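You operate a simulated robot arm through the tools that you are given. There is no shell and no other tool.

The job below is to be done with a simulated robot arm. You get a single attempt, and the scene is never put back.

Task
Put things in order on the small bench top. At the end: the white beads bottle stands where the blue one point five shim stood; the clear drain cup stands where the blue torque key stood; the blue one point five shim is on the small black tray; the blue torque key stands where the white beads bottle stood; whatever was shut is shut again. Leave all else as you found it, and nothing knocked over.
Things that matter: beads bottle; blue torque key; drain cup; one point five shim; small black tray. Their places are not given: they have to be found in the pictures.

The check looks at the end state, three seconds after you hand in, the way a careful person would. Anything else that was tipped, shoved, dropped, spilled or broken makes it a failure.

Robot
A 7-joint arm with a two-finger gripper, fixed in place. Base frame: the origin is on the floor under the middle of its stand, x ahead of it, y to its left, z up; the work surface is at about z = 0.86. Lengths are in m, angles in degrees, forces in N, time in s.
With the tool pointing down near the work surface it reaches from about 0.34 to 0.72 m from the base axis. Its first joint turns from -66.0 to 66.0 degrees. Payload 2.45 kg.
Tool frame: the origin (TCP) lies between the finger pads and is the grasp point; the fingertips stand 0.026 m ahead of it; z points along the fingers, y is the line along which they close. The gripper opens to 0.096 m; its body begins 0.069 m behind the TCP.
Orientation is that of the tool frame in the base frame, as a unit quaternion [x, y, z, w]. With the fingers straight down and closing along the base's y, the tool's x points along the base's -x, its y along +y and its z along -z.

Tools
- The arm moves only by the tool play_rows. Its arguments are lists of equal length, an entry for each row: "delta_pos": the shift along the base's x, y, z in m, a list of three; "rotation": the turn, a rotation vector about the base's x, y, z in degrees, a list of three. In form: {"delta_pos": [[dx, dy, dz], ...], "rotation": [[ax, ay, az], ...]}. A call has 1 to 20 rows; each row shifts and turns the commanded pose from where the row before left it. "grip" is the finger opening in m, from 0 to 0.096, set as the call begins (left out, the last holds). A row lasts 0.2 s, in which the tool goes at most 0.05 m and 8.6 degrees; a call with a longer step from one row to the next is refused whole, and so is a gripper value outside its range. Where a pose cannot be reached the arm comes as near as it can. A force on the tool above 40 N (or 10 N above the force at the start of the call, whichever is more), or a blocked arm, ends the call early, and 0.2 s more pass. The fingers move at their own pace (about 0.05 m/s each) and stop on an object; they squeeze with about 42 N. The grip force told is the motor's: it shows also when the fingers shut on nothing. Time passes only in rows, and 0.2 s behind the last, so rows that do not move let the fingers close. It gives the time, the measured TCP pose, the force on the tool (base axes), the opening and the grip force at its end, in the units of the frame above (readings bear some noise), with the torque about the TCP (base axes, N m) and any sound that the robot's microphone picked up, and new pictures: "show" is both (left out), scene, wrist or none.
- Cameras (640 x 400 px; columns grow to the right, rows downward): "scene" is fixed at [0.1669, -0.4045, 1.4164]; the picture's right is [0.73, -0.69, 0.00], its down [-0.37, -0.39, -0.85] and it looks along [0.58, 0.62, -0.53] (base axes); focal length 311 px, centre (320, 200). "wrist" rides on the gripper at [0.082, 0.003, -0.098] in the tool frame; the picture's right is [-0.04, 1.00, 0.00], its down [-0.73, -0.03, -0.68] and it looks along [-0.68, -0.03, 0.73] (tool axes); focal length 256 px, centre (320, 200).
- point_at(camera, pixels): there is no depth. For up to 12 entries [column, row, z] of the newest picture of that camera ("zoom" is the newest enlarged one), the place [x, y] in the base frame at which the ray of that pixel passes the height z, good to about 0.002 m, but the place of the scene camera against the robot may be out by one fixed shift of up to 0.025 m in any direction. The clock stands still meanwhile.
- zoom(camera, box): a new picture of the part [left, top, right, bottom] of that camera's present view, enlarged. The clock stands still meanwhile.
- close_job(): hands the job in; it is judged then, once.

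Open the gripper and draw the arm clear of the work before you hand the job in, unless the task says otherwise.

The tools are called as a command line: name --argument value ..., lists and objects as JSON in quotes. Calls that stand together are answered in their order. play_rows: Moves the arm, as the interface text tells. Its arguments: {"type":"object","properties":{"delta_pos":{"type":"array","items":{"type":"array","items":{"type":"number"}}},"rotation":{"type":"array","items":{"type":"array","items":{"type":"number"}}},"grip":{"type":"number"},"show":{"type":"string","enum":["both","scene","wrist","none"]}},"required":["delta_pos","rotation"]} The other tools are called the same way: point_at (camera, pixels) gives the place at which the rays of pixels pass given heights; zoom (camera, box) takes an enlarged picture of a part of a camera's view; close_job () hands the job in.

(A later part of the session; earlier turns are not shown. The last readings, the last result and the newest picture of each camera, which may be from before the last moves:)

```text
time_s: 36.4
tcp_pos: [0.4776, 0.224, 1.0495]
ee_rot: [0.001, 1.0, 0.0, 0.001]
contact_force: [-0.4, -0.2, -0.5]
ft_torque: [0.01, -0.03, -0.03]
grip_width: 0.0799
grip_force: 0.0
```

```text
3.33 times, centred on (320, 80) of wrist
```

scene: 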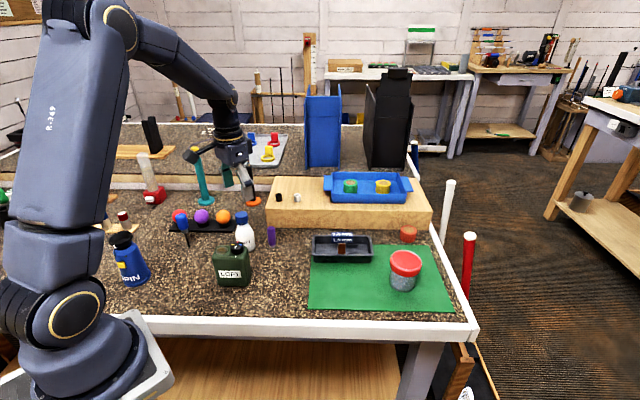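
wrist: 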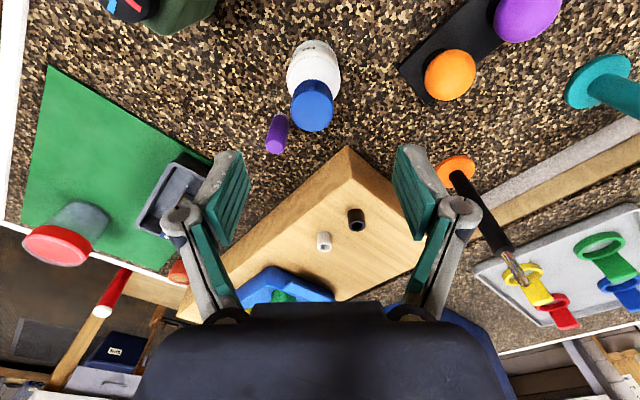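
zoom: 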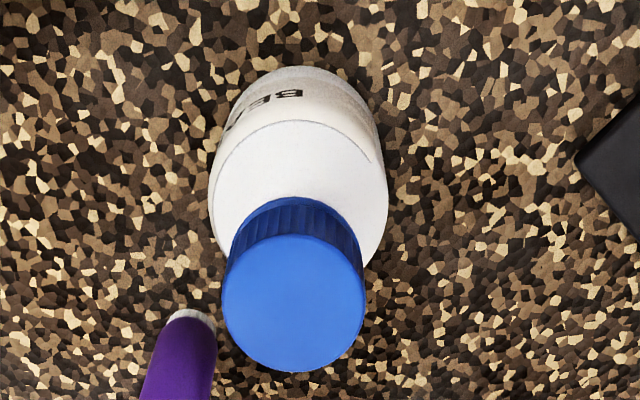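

The bottle's axis is at about (0.4755, 0.2205), top at 0.963, straight body up to about 0.925. I align and descend to z about 0.903 around the body.

play_rows --delta_pos '[[-0.002, -0.0035, -0.02], [0, 0, -0.04], [0, 0, -0.04], [0, 0, -0.03], [0, 0, -0.0165], [0, 0, 0]]' --rotation '[[0, 0, 0], [0, 0, 0], [0, 0, 0], [0, 0, 0], [0, 0, 0], [0, 0, 0]]' --show "both"

zoom --camera "wrist" --box '[200, 80, 440, 280]'

zoom --camera "scene" --box '[200, 180, 300, 270]'

```text
time_s: 37.8
tcp_pos: [0.4739, 0.222, 0.9021]
ee_rot: [0.001, 1.0, 0.0, 0.001]
contact_force: [0.0, -0.9, 4.9]
ft_torque: [0.02, 0.01, 0.0]
grip_width: 0.0799
grip_force: 0.1
```

scene: 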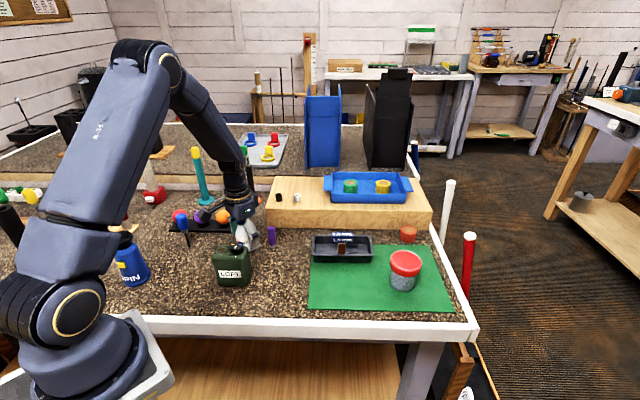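
wrist: 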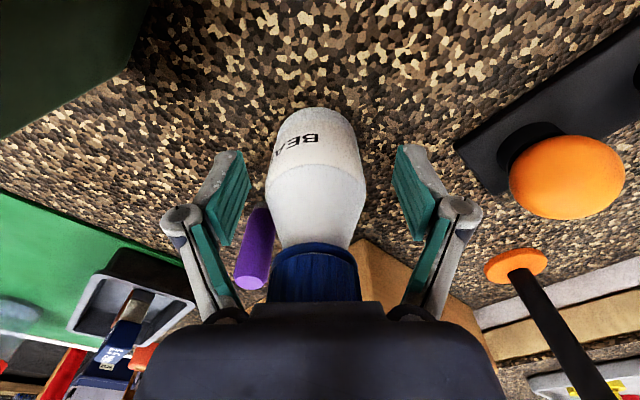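

```text
2.00 times, centred on (320, 180) of wrist
```

zoom: 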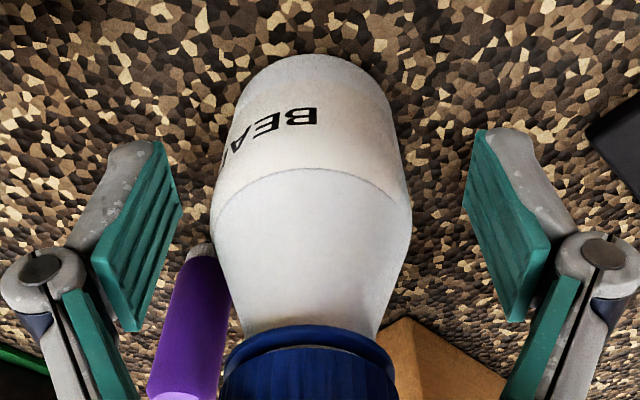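

```text
4.44 times, centred on (250, 225) of scene
```

zoom: 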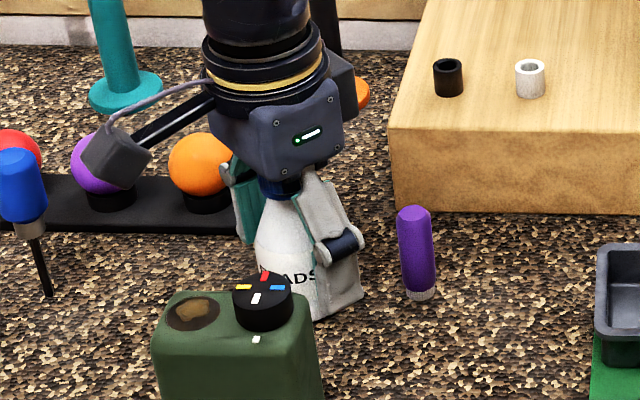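

A 5 N upward force shows the palm just touching the cap. I raise 6 mm and check the force is gone before closing.

play_rows --delta_pos '[[0, 0, 0.006], [0, 0, 0]]' --rotation '[[0, 0, 0], [0, 0, 0]]' --show "wrist"

zoom --camera "wrist" --box '[200, 80, 440, 280]'

```text
time_s: 38.4
tcp_pos: [0.4731, 0.2212, 0.9088]
ee_rot: [0.001, 1.0, 0.0, 0.001]
contact_force: [-0.1, -0.6, 1.2]
ft_torque: [-0.02, 0.02, 0.0]
grip_width: 0.08
grip_force: 0.1
```

wrist: 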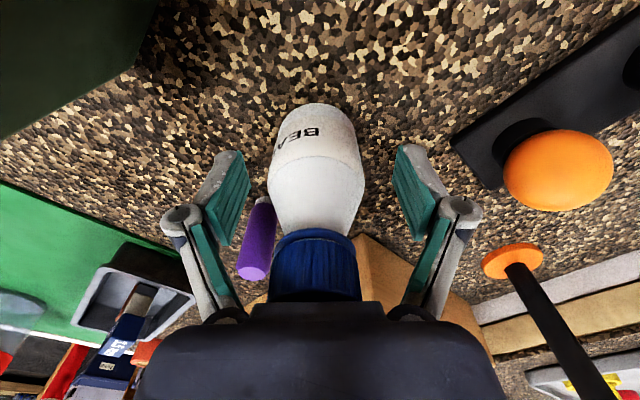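

```text
2.00 times, centred on (320, 180) of wrist
```

zoom: 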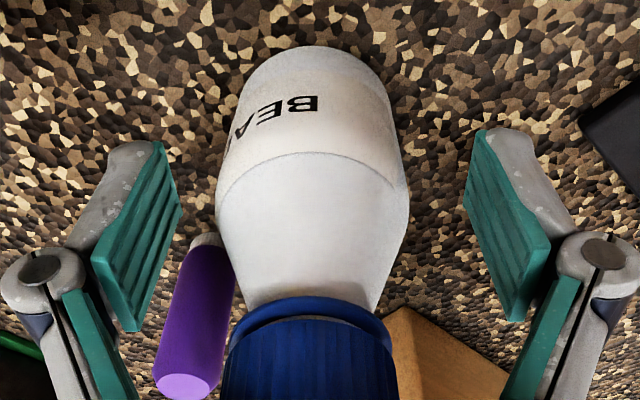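

The force is gone at z 0.909; the bottle sits about 2 mm to the left of the finger midline and its shoulder is about at TCP level. I shift -2 mm in y, lower 4 mm and close the fingers.

play_rows --delta_pos '[[0.0015, -0.002, -0.0035], [0, 0, 0]]' --rotation '[[0, 0, 0], [0, 0, 0]]' --show "none"

play_rows --delta_pos '[[0, 0, 0], [0, 0, 0], [0, 0, 0], [0, 0, 0], [0, 0, 0]]' --rotation '[[0, 0, 0], [0, 0, 0], [0, 0, 0], [0, 0, 0], [0, 0, 0]]' --grip 0.0 --show "both"

zoom --camera "wrist" --box '[200, 80, 440, 280]'

zoom --camera "scene" --box '[200, 180, 300, 270]'

```text
time_s: 39.0
tcp_pos: [0.4754, 0.22, 0.9041]
ee_rot: [0.001, 1.0, 0.0, 0.001]
contact_force: [0.6, -0.7, 0.4]
ft_torque: [0.04, 0.01, 0.01]
grip_width: 0.08
grip_force: 0.0
```

```text
time_s: 40.2
tcp_pos: [0.4752, 0.2204, 0.9039]
ee_rot: [0.001, 1.0, 0.0, 0.001]
contact_force: [-1.2, -1.2, 2.8]
ft_torque: [-0.09, 0.05, -0.01]
grip_width: 0.0465
grip_force: 41.9
```

scene: 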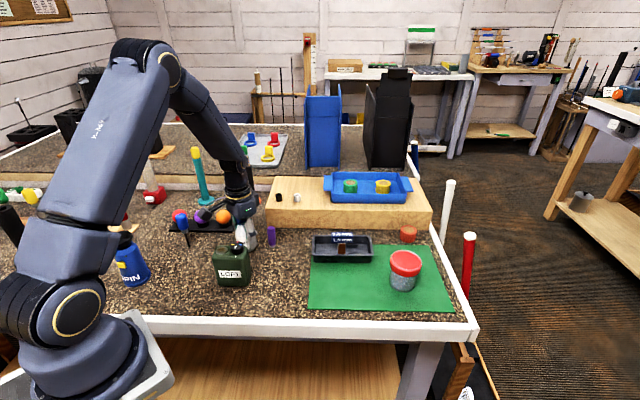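
wrist: 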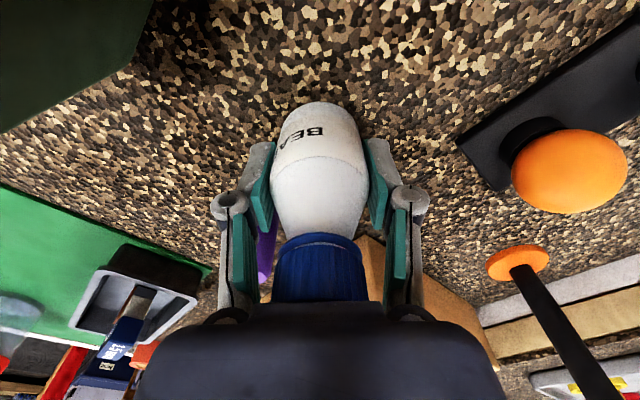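

```text
2.00 times, centred on (320, 180) of wrist
```

zoom: 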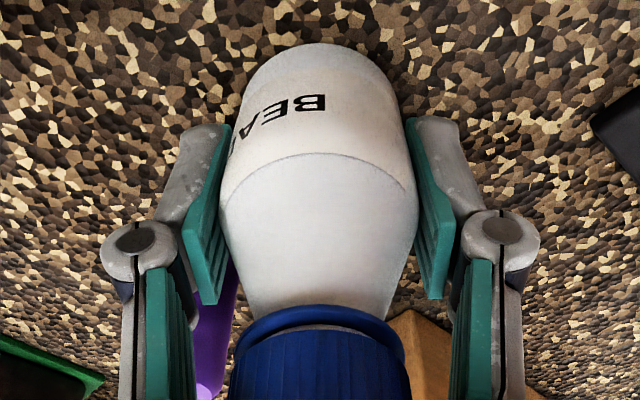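

```text
4.44 times, centred on (250, 225) of scene
```

zoom: 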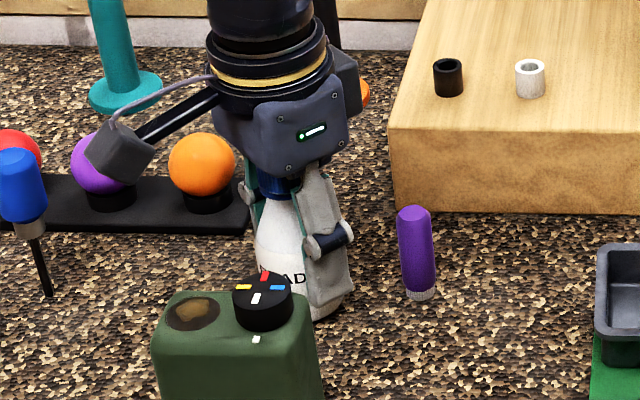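

The bottle is gripped at 0.0465 opening on its straight body. I do a small 4 mm test lift and look.

play_rows --delta_pos '[[0, 0, 0.002], [0, 0, 0.002], [0, 0, 0.002], [0, 0, 0]]' --rotation '[[0, 0, 0], [0, 0, 0], [0, 0, 0], [0, 0, 0]]' --show "both"

zoom --camera "wrist" --box '[200, 80, 440, 280]'

zoom --camera "scene" --box '[200, 180, 300, 270]'

```text
time_s: 41.2
tcp_pos: [0.4758, 0.218, 0.9124]
ee_rot: [0.001, 1.0, 0.0, 0.001]
contact_force: [-0.3, -0.7, -2.1]
ft_torque: [0.01, -0.01, 0.0]
grip_width: 0.0467
grip_force: 42.1
```

scene: 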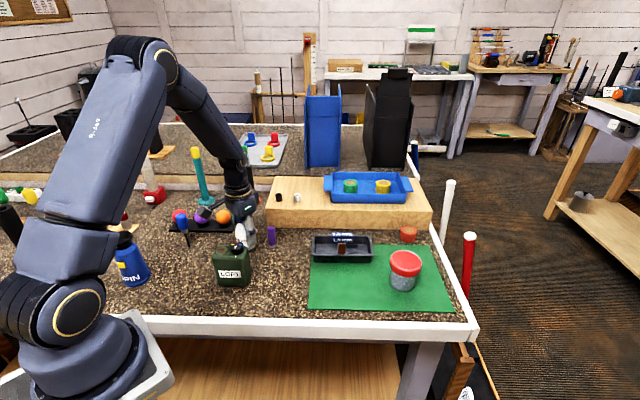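
wrist: 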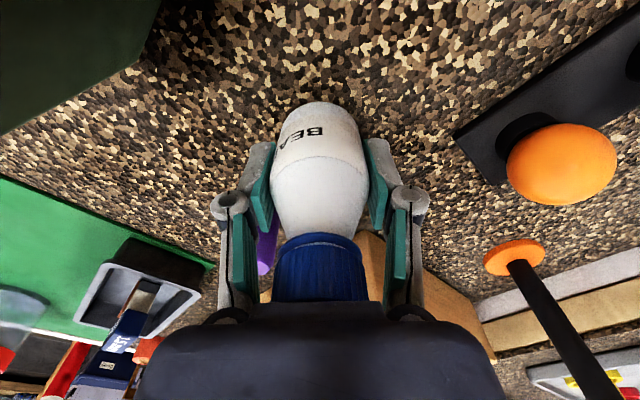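

```text
2.00 times, centred on (320, 180) of wrist
```

zoom: 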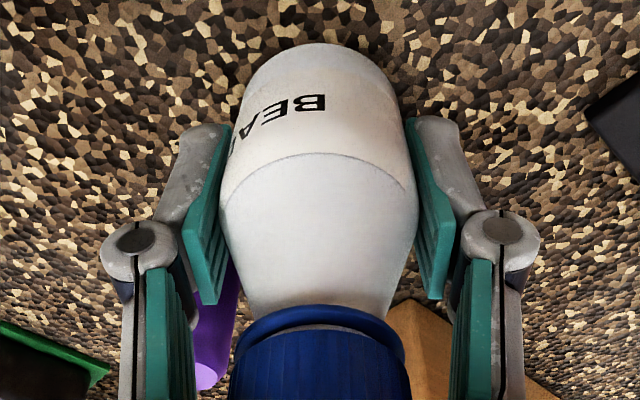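

```text
4.44 times, centred on (250, 225) of scene
```

zoom: 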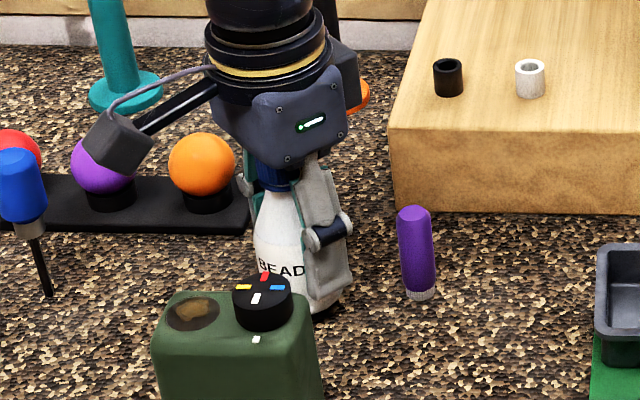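

The bottle rose with the gripper (weight about 2 N). I lift it high, carry it to the shim's old place (0.4615, 0.034) and descend to just above the bench.

play_rows --delta_pos '[[0, 0, 0.01], [0, 0, 0.025], [0, 0, 0.035], [0, 0, 0.035], [0, -0.02, 0.01], [-0.002, -0.03, 0], [-0.003, -0.035, 0], [-0.003, -0.035, 0], [-0.003, -0.03, 0], [-0.002, -0.02, 0], [-0.001, -0.015, 0], [0, 0, 0]]' --rotation '[[0, 0, 0], [0, 0, 0], [0, 0, 0], [0, 0, 0], [0, 0, 0], [0, 0, 0], [0, 0, 0], [0, 0, 0], [0, 0, 0], [0, 0, 0], [0, 0, 0], [0, 0, 0]]' --show "both"

zoom --camera "scene" --box '[230, 170, 330, 300]'

```text
time_s: 43.8
tcp_pos: [0.4623, 0.0348, 1.0281]
ee_rot: [0.0, 1.0, 0.0, 0.0]
contact_force: [-0.2, 0.1, -1.2]
ft_torque: [-0.01, 0.01, 0.01]
grip_width: 0.0462
grip_force: 42.0
```

scene: 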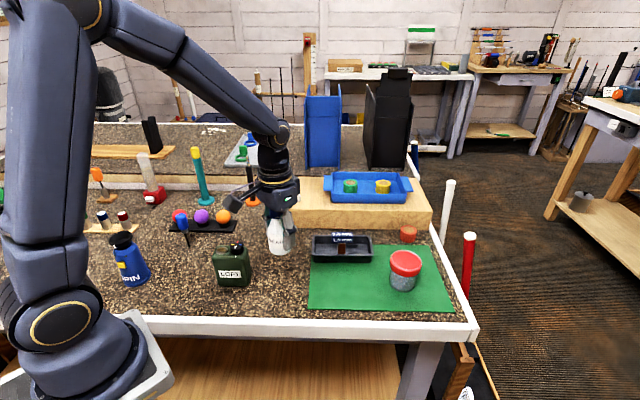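
wrist: 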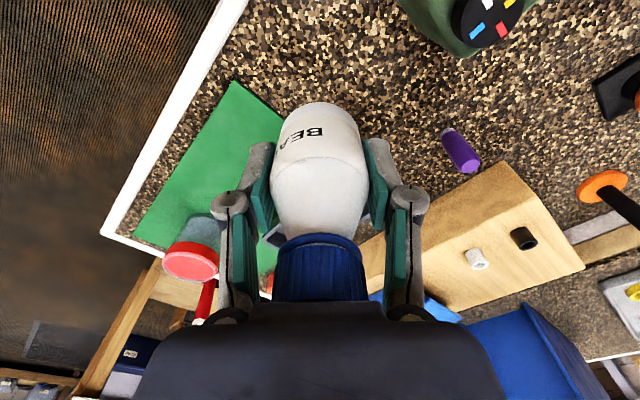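

```text
3.08 times, centred on (280, 235) of scene
```

zoom: 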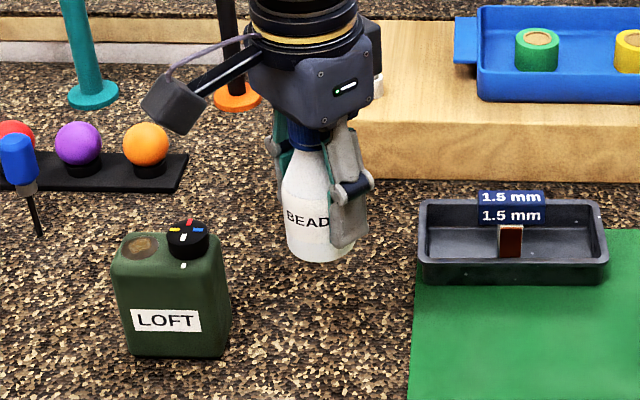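

The bottle is above the target, hanging level. I descend to about 4 mm above the bench.

play_rows --delta_pos '[[0, 0, -0.03], [0, 0, -0.035], [0, 0, -0.03], [0, 0, -0.015], [0, 0, -0.008], [0, 0, 0]]' --rotation '[[0, 0, 0], [0, 0, 0], [0, 0, 0], [0, 0, 0], [0, 0, 0], [0, 0, 0]]' --show "both"

zoom --camera "scene" --box '[240, 200, 330, 300]'

```text
time_s: 45.2
tcp_pos: [0.4612, 0.0355, 0.9071]
ee_rot: [0.0, 1.0, 0.0, 0.001]
contact_force: [1.0, -0.5, -1.5]
ft_torque: [-0.02, -0.02, 0.02]
grip_width: 0.0465
grip_force: 42.3
```

scene: 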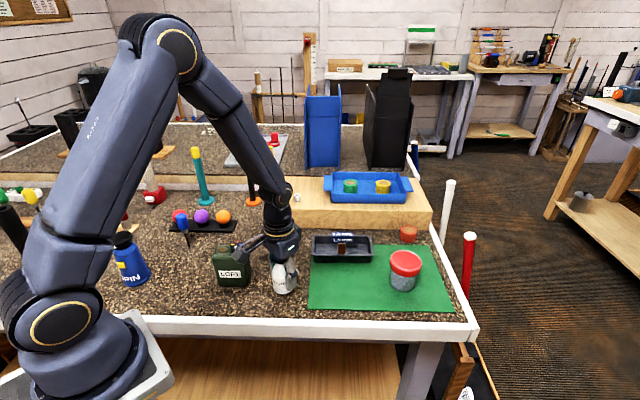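
wrist: 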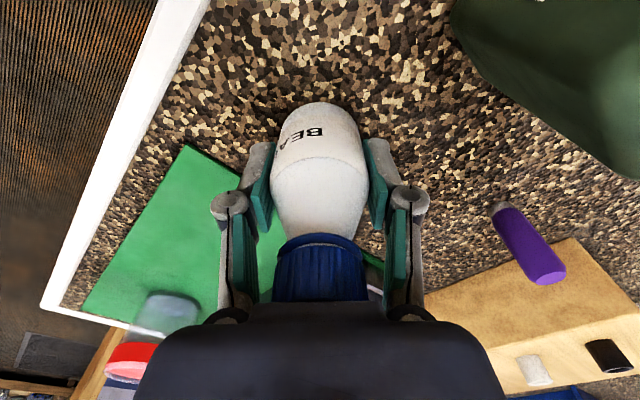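

```text
4.00 times, centred on (285, 250) of scene
```

zoom: 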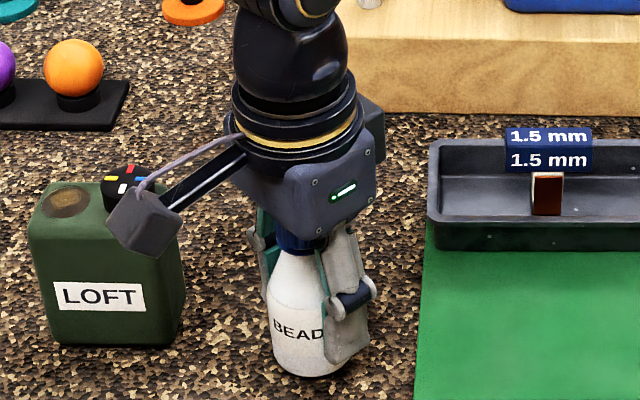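

The bottle is about 3 mm above the bench with no contact force. I lower in 1 mm steps.

play_rows --delta_pos '[[0, 0, -0.001], [0, 0, -0.001], [0, 0, 0]]' --rotation '[[0, 0, 0], [0, 0, 0], [0, 0, 0]]' --show "none"

```text
time_s: 46.0
tcp_pos: [0.4628, 0.0348, 0.9058]
ee_rot: [0.0, 1.0, 0.0, 0.0]
contact_force: [-0.4, 0.3, -1.7]
ft_torque: [0.02, 0.03, 0.01]
grip_width: 0.0465
grip_force: 42.2
```

Still hanging (−1.7 N). I lower another 1.5 mm.

play_rows --delta_pos '[[0, 0, -0.001], [0, 0, -0.0005], [0, 0, 0]]' --rotation '[[0, 0, 0], [0, 0, 0], [0, 0, 0]]' --show "none"

```text
time_s: 46.8
tcp_pos: [0.4626, 0.0341, 0.9047]
ee_rot: [0.001, 1.0, 0.0, 0.001]
contact_force: [-0.3, 0.3, -1.4]
ft_torque: [-0.01, -0.02, -0.01]
grip_width: 0.0465
grip_force: 41.8
```

I lower a further 1 mm and read again.

play_rows --delta_pos '[[0, 0, -0.001], [0, 0, 0]]' --rotation '[[0, 0, 0], [0, 0, 0]]' --show "none"

```text
time_s: 47.4
tcp_pos: [0.4613, 0.0341, 0.9043]
ee_rot: [0.0, 1.0, 0.001, 0.003]
contact_force: [-1.1, 4.2, 19.8]
ft_torque: [0.03, 0.2, -0.01]
grip_width: 0.0464
grip_force: 42.4
```

Contact (20 N). I ease up 0.7 mm and release by opening to 0.08.

play_rows --delta_pos '[[0, 0, 0.0008], [0, 0, 0]]' --rotation '[[0, 0, 0], [0, 0, 0]]' --show "none"

play_rows --delta_pos '[[0, 0, 0], [0, 0, 0], [0, 0, 0]]' --rotation '[[0, 0, 0], [0, 0, 0], [0, 0, 0]]' --grip 0.08 --show "both"

zoom --camera "scene" --box '[240, 200, 330, 300]'

```text
time_s: 48.0
tcp_pos: [0.4622, 0.0342, 0.9044]
ee_rot: [0.0, 1.0, 0.0, 0.002]
contact_force: [2.1, 3.7, 7.7]
ft_torque: [0.16, 0.0, 0.0]
grip_width: 0.0467
grip_force: 42.1
```

```text
time_s: 48.8
tcp_pos: [0.4608, 0.0336, 0.9051]
ee_rot: [0.001, 1.0, 0.0, 0.001]
contact_force: [-0.3, -0.5, 0.4]
ft_torque: [-0.02, -0.03, 0.02]
grip_width: 0.0801
grip_force: 0.0
```

scene: 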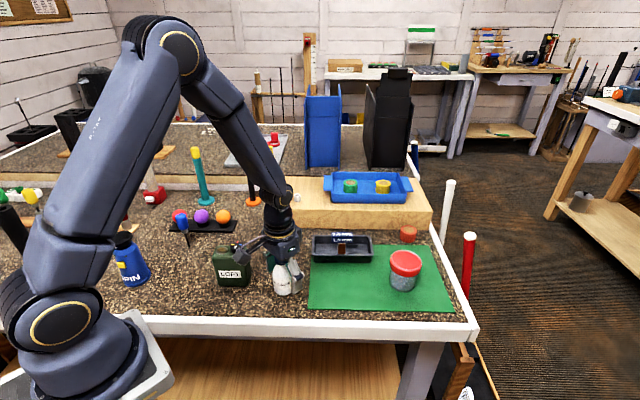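
wrist: 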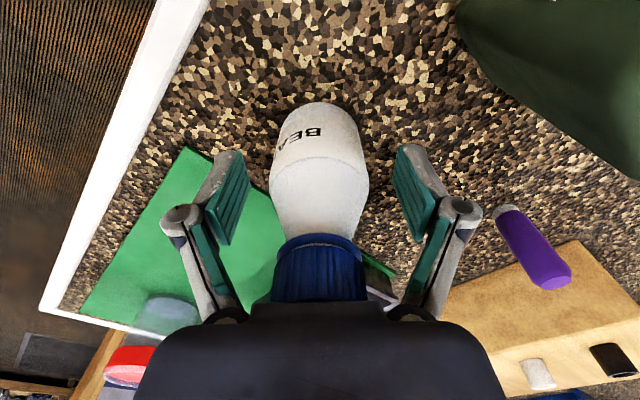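

```text
4.00 times, centred on (285, 250) of scene
```

zoom: 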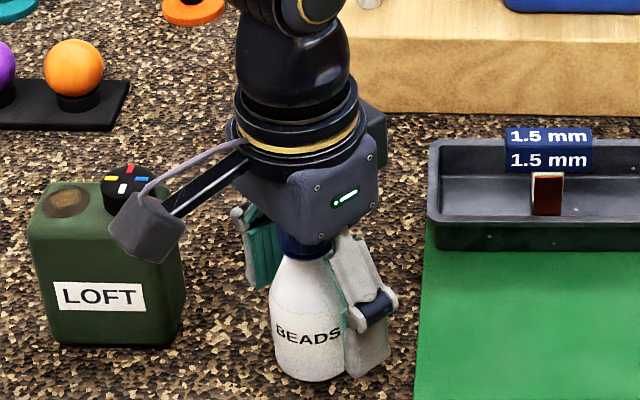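

The bottle stands free at the shim's old place. I raise straight up, then go look at the blue torque key from the front, yawed about 45 degrees.

play_rows --delta_pos '[[0, 0, 0.02], [0, 0, 0.04], [0, 0, 0.045], [0, 0, 0.045], [-0.02, 0.03, 0.03], [-0.03, 0.035, 0.01], [-0.03, 0.035, 0], [-0.03, 0.035, 0], [-0.03, 0.035, 0], [0, 0.02, 0], [0, 0, 0]]' --rotation '[[0, 0, 0], [0, 0, 0], [0, 0, 0], [0, 0, 0], [0, 0, 8], [0, 0, 8], [0, 0, 8], [0, 0, 8], [0, 0, 8], [0, 0, 5], [0, 0, 0]]' --show "both"

zoom --camera "scene" --box '[240, 200, 330, 300]'

```text
time_s: 51.2
tcp_pos: [0.3235, 0.2235, 1.0939]
ee_rot: [-0.382, 0.924, 0.0, 0.001]
contact_force: [0.2, 0.4, -1.2]
ft_torque: [0.02, -0.01, 0.03]
grip_width: 0.08
grip_force: 0.1
```

scene: 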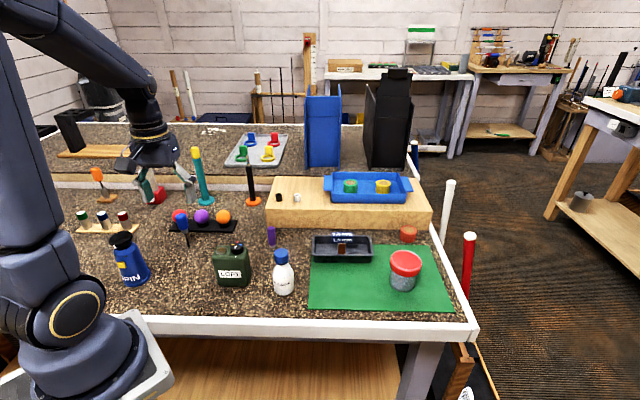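
wrist: 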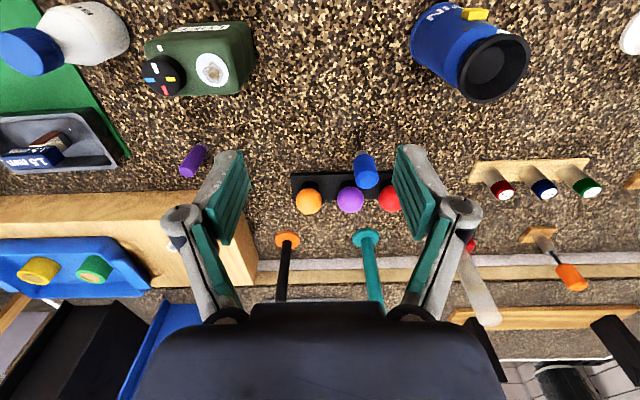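

```text
4.00 times, centred on (285, 250) of scene
```

zoom: 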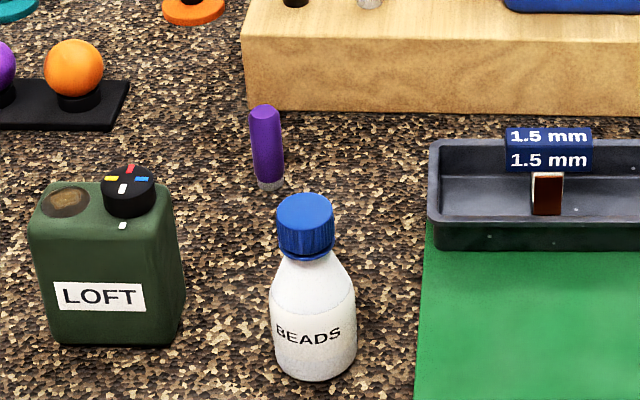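

The bottle stands well. Now the key at wrist (366,170): I enlarge it in both views.

zoom --camera "wrist" --box '[326, 130, 406, 210]'

zoom --camera "scene" --box '[162, 200, 212, 260]'

point_at --camera "scene" --pixels '[[190, 246, 0.86]]'

```text
5.00 times, centred on (366, 170) of wrist
```

zoom: 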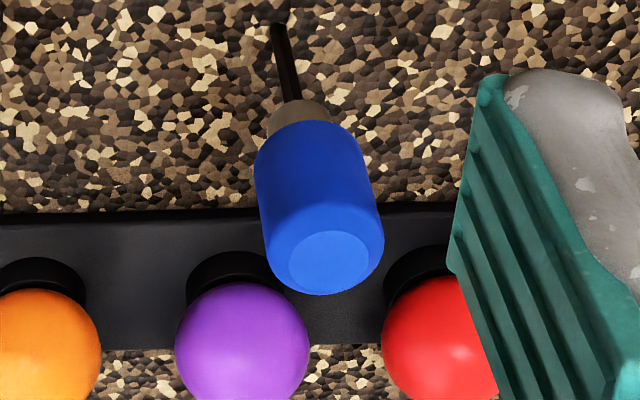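

```text
6.67 times, centred on (187, 230) of scene
```

zoom: 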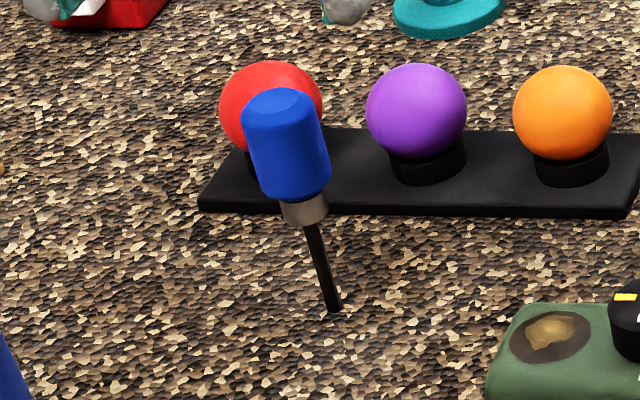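

```text
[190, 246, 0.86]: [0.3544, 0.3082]
```

The key is a 27 mm handle on a thin shaft standing on its tip. I compute its tip position and the handle's top height.

point_at --camera "wrist" --pixels '[[357.6, 135, 0.86], [369, 182.4, 0.94], [369, 182.4, 0.95], [369, 182.4, 0.96], [364, 155, 0.9], [364, 155, 0.91], [353, 162, 0.92], [379, 158, 0.92]]'

point_at --camera "wrist" --pixels '[[292, 173, 0.866], [391, 172, 0.866], [308, 200, 0.89], [350, 198, 0.89], [192, 178, 0.86], [415, 50, 0.86], [480, 100, 0.87]]'

```text
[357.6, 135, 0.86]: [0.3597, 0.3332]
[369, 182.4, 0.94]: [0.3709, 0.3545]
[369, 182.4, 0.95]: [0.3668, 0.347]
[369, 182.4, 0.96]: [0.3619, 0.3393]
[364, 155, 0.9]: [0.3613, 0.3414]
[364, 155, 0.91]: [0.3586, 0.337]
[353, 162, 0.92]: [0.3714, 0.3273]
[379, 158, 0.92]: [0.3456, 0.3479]
```

```text
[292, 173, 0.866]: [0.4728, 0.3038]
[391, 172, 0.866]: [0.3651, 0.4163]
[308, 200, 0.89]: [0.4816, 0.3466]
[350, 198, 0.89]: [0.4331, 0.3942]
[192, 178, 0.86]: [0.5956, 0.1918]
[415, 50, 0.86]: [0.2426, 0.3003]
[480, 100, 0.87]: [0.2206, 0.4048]
```

The key's axis is at (0.3597, 0.3335), handle from z 0.918 to 0.967 (diameter ~0.03). I move above it at yaw 0 with fingers open 0.064 for a final alignment view.

play_rows --delta_pos '[[0.006, 0.0183, 0], [0.006, 0.0183, 0], [0.006, 0.0183, 0], [0.006, 0.0183, 0], [0.006, 0.0183, -0.01], [0.0062, 0.0185, -0.02], [0, 0, 0]]' --rotation '[[0, 0, -7.5], [0, 0, -7.5], [0, 0, -7.5], [0, 0, -7.5], [0, 0, -7.5], [0, 0, -7.4], [0, 0, 0]]' --grip 0.064 --show "both"

zoom --camera "wrist" --box '[240, 40, 400, 200]'

```text
time_s: 52.8
tcp_pos: [0.3599, 0.3349, 1.0639]
ee_rot: [0.001, 1.0, -0.001, 0.001]
contact_force: [0.0, -0.4, 0.5]
ft_torque: [0.01, 0.01, 0.0]
grip_width: 0.0641
grip_force: 0.1
```

scene: 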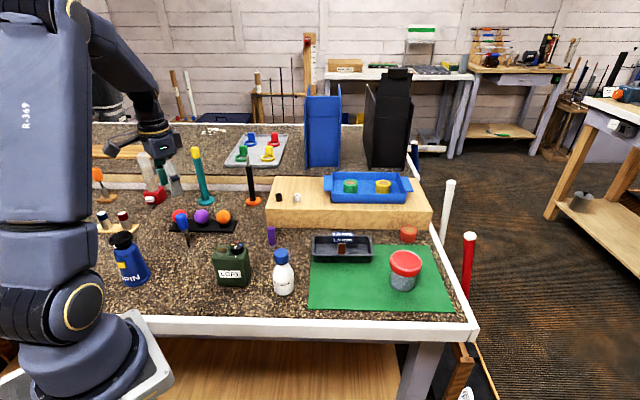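
wrist: 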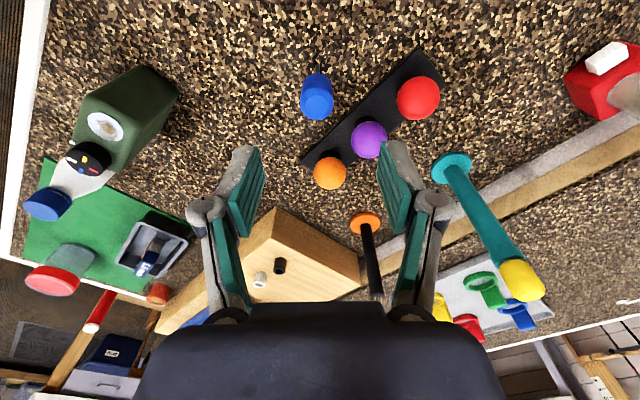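

```text
2.50 times, centred on (320, 120) of wrist
```

zoom: 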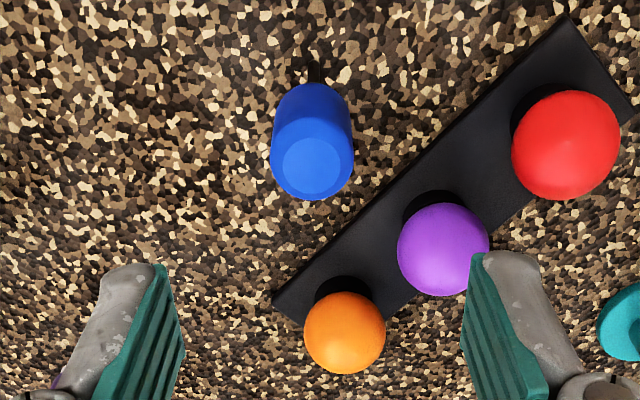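

The handle top is centred near wrist (317,106). I check its computed place at z 0.967 against the TCP.

point_at --camera "wrist" --pixels '[[317.2, 106, 0.967], [317.2, 106, 0.96], [300.8, 105, 0.955], [333, 105, 0.955], [318, 68, 0.86]]'

zoom --camera "wrist" --box '[280, 55, 360, 135]'

```text
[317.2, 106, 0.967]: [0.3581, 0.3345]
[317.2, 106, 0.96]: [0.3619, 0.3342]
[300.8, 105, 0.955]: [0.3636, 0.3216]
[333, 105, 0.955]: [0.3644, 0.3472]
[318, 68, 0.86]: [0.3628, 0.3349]
```

```text
5.00 times, centred on (320, 95) of wrist
```

zoom: 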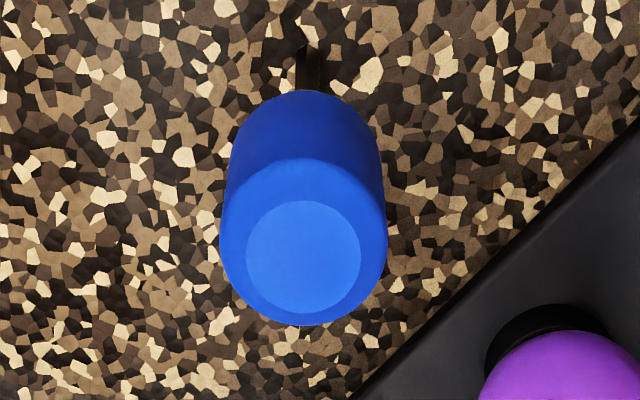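

In the image the handle (column 316.6) is about 3 mm left of the tool axis (column ~320.5), while x matches. I shift -2.8 mm in y and descend to z about 0.985, then re-check.

play_rows --delta_pos '[[0, -0.0028, 0], [0, 0, -0.03], [0, 0, -0.02], [0, 0, 0]]' --rotation '[[0, 0, 0], [0, 0, 0], [0, 0, 0], [0, 0, 0]]' --show "wrist"

zoom --camera "wrist" --box '[240, 80, 400, 240]'

```text
time_s: 53.8
tcp_pos: [0.359, 0.3311, 1.0145]
ee_rot: [-0.001, 1.0, 0.0, 0.001]
contact_force: [-0.2, 0.8, -0.2]
ft_torque: [0.01, 0.02, 0.0]
grip_width: 0.0637
grip_force: 0.1
```

wrist: 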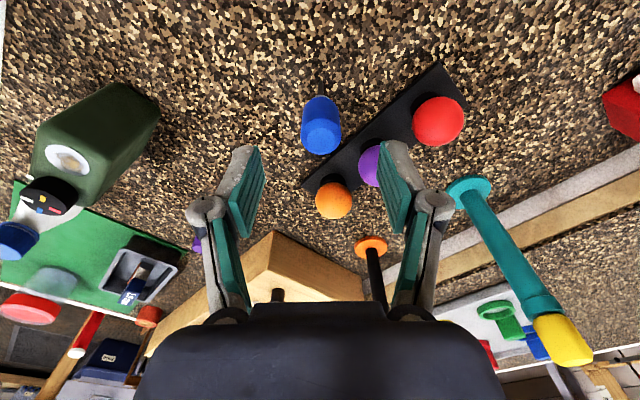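

```text
2.50 times, centred on (320, 160) of wrist
```

zoom: 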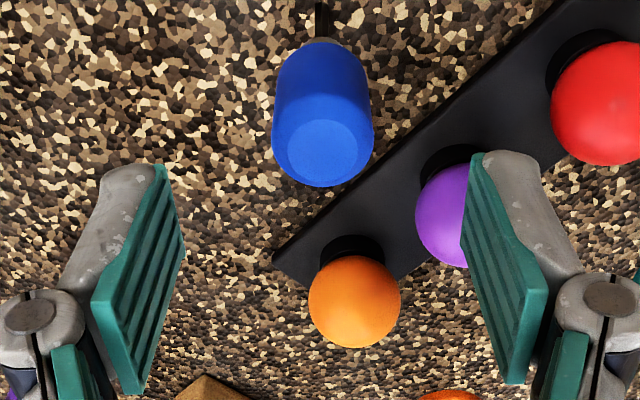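

The handle is now on the midline (column ~321). I descend to z about 0.942 around the handle.

play_rows --delta_pos '[[0.001, 0, -0.025], [0, 0, -0.025], [0, 0, -0.0225], [0, 0, 0]]' --rotation '[[0, 0, 0], [0, 0, 0], [0, 0, 0], [0, 0, 0]]' --show "both"

zoom --camera "wrist" --box '[240, 100, 400, 260]'

zoom --camera "scene" --box '[140, 180, 230, 270]'

```text
time_s: 54.8
tcp_pos: [0.3595, 0.3327, 0.9409]
ee_rot: [0.001, 1.0, 0.0, 0.001]
contact_force: [-0.3, 0.1, 0.7]
ft_torque: [0.02, 0.0, 0.02]
grip_width: 0.064
grip_force: 0.1
```

scene: 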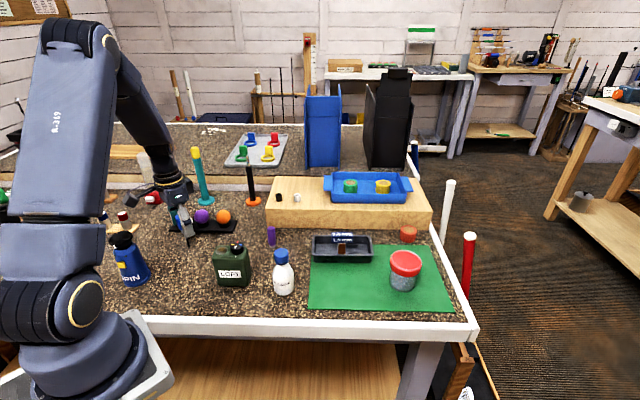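
wrist: 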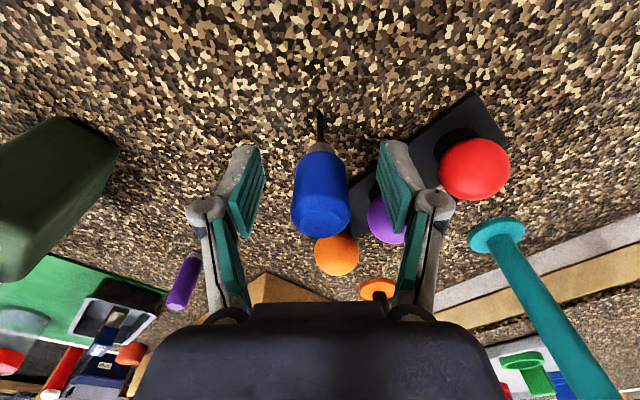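

```text
2.50 times, centred on (320, 180) of wrist
```

zoom: 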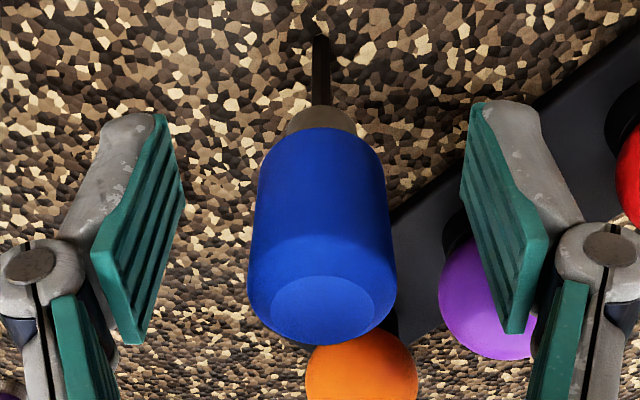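

```text
4.44 times, centred on (185, 225) of scene
```

zoom: 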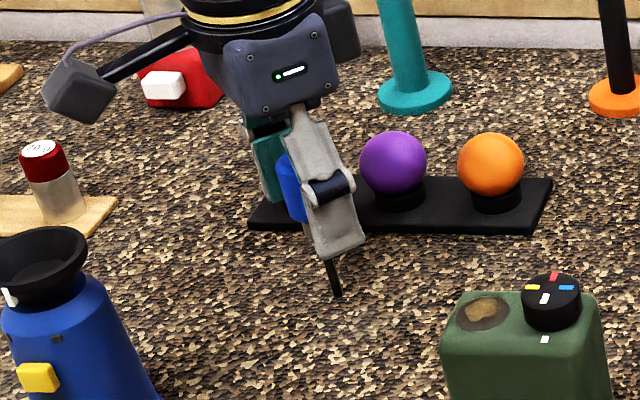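

The handle is centred between the pads (zoom column 322). I close the fingers on it.

play_rows --delta_pos '[[0, 0, 0], [0, 0, 0], [0, 0, 0], [0, 0, 0], [0, 0, 0]]' --rotation '[[0, 0, 0], [0, 0, 0], [0, 0, 0], [0, 0, 0], [0, 0, 0]]' --grip 0.0 --show "both"

zoom --camera "wrist" --box '[240, 100, 400, 260]'

zoom --camera "scene" --box '[150, 190, 220, 260]'

```text
time_s: 56.0
tcp_pos: [0.3596, 0.333, 0.9421]
ee_rot: [0.001, 1.0, 0.0, 0.0]
contact_force: [-0.8, 0.2, -0.1]
ft_torque: [-0.03, -0.03, 0.0]
grip_width: 0.0255
grip_force: 41.9
```

scene: 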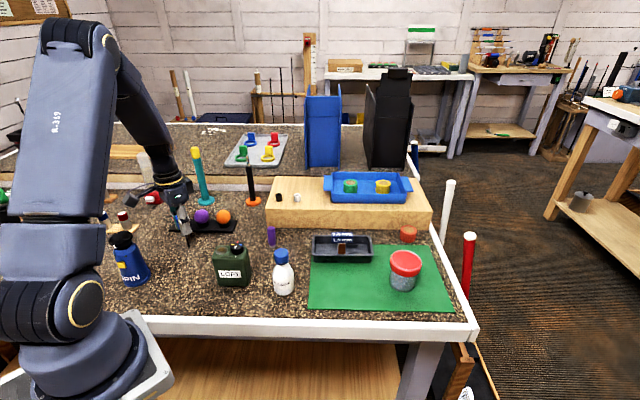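
wrist: 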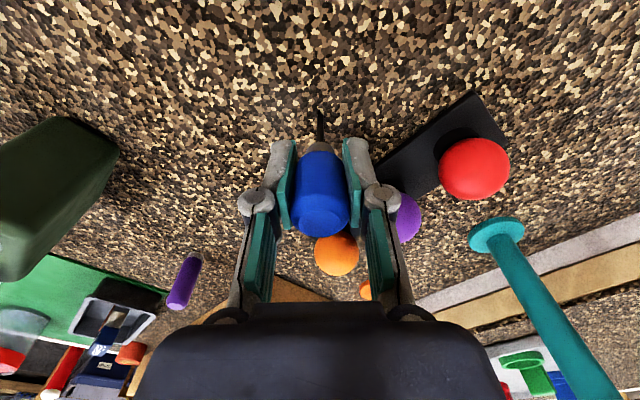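

```text
2.50 times, centred on (320, 180) of wrist
```

zoom: 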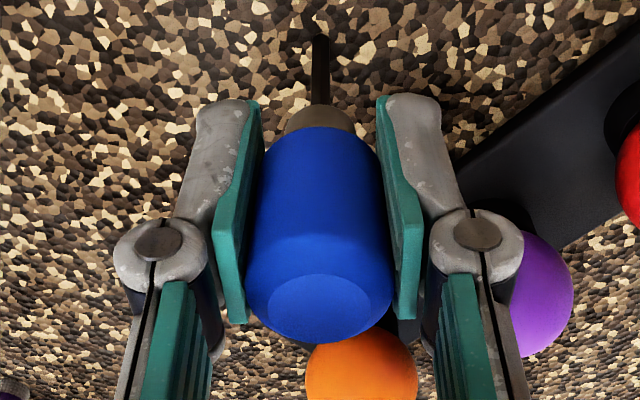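

```text
5.71 times, centred on (185, 225) of scene
```

zoom: 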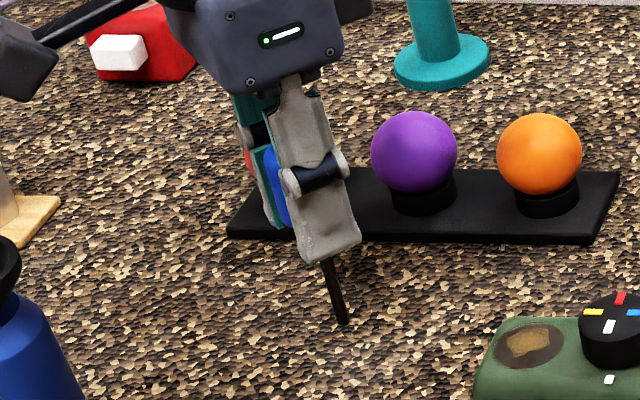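

The handle is held (opening 0.0255) and the shaft is still upright. I test-lift 6 mm and look.

play_rows --delta_pos '[[0, 0, 0.002], [0, 0, 0.002], [0, 0, 0.002], [0, 0, 0]]' --rotation '[[0, 0, 0], [0, 0, 0], [0, 0, 0], [0, 0, 0]]' --show "both"

zoom --camera "wrist" --box '[240, 100, 400, 260]'

zoom --camera "scene" --box '[150, 190, 220, 260]'

```text
time_s: 57.0
tcp_pos: [0.3599, 0.3307, 0.9481]
ee_rot: [0.0, 1.0, 0.0, 0.002]
contact_force: [-0.4, 0.2, -0.9]
ft_torque: [0.0, 0.01, 0.0]
grip_width: 0.0249
grip_force: 41.7
```

scene: 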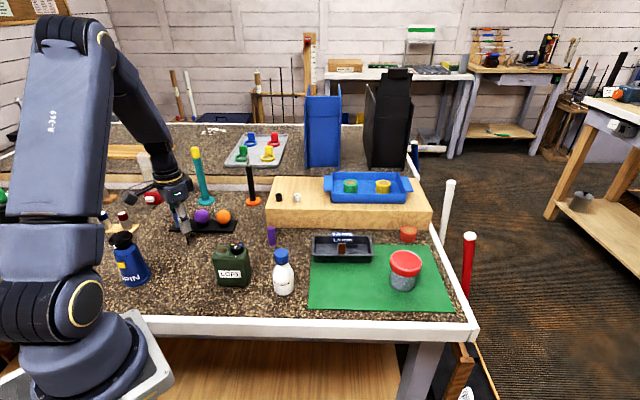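
wrist: 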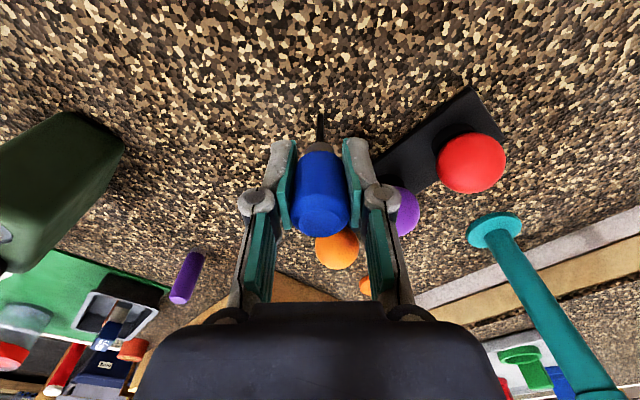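

```text
2.50 times, centred on (320, 180) of wrist
```

zoom: 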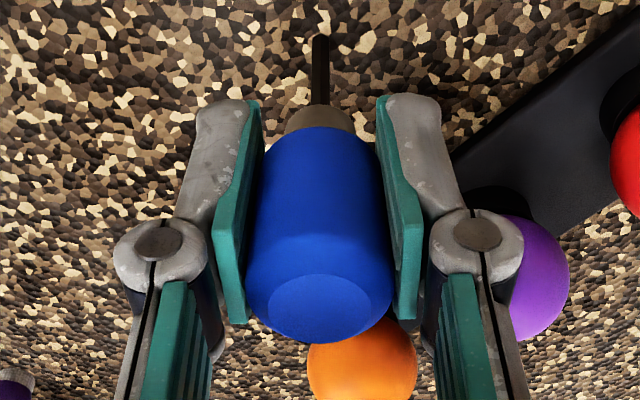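

```text
5.71 times, centred on (185, 225) of scene
```

zoom: 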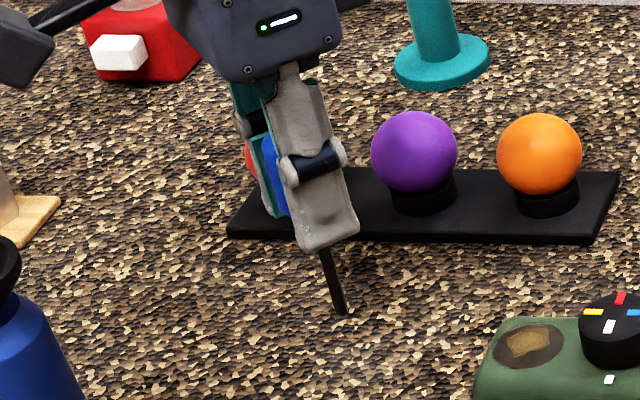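

The key lifted cleanly (its tip moved up in the scene view). I raise it and carry it over to the bottle's old place (0.4755, 0.2205).

play_rows --delta_pos '[[0, 0, 0.01], [0, 0, 0.025], [0, 0, 0.025], [0.0145, -0.014, 0.02], [0.0289, -0.028, 0], [0.0289, -0.028, 0], [0.0289, -0.028, 0], [0.0143, -0.014, 0], [0, 0, 0], [0, 0, 0]]' --rotation '[[0, 0, 0], [0, 0, 0], [0, 0, 0], [0, 0, 0], [0, 0, 0], [0, 0, 0], [0, 0, 0], [0, 0, 0], [0, 0, 0], [0, 0, 0]]' --show "both"

zoom --camera "scene" --box '[200, 150, 300, 270]'

zoom --camera "wrist" --box '[240, 60, 400, 220]'

```text
time_s: 59.2
tcp_pos: [0.4733, 0.2193, 1.0293]
ee_rot: [-0.001, 1.0, 0.0, 0.001]
contact_force: [0.3, -0.7, -1.1]
ft_torque: [0.01, -0.01, 0.01]
grip_width: 0.0251
grip_force: 41.9
```

scene: 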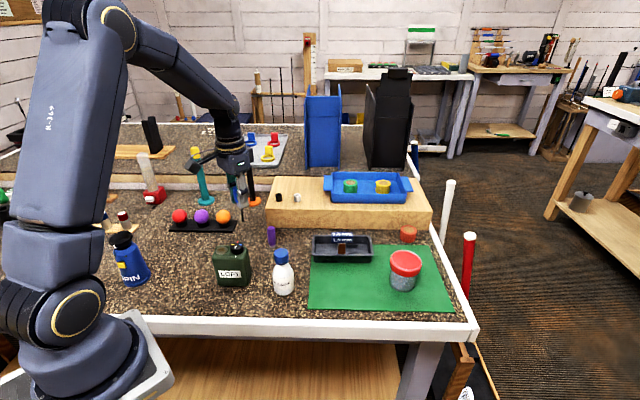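
wrist: 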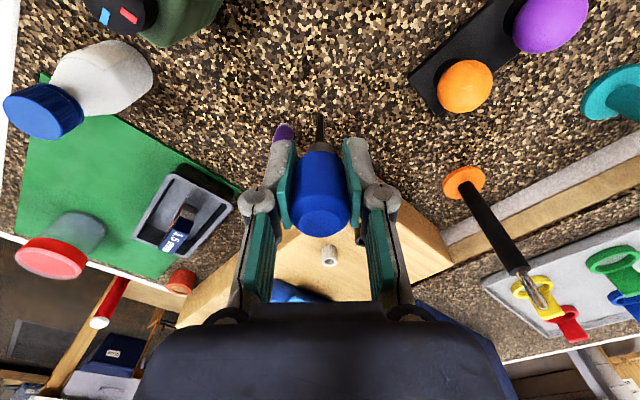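

```text
3.33 times, centred on (250, 210) of scene
```

zoom: 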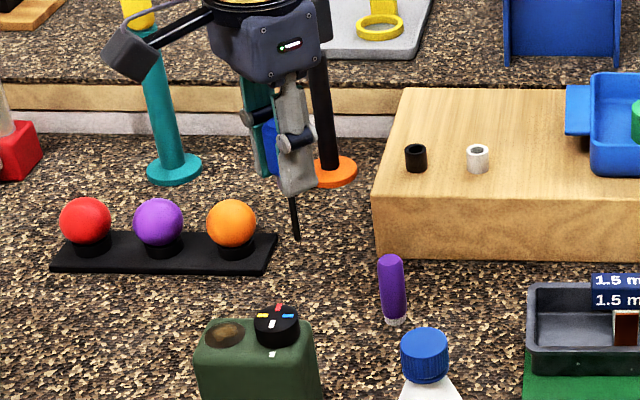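

```text
2.50 times, centred on (320, 140) of wrist
```

zoom: 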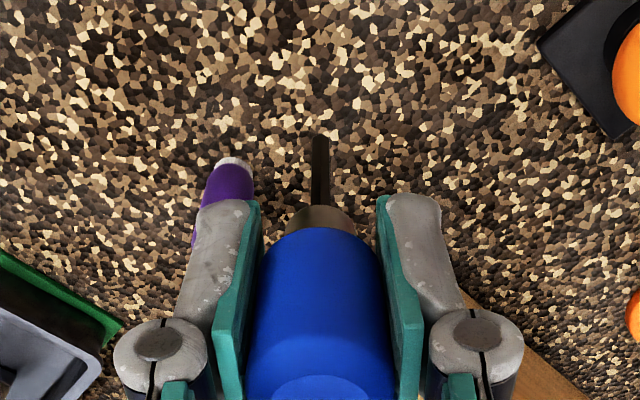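

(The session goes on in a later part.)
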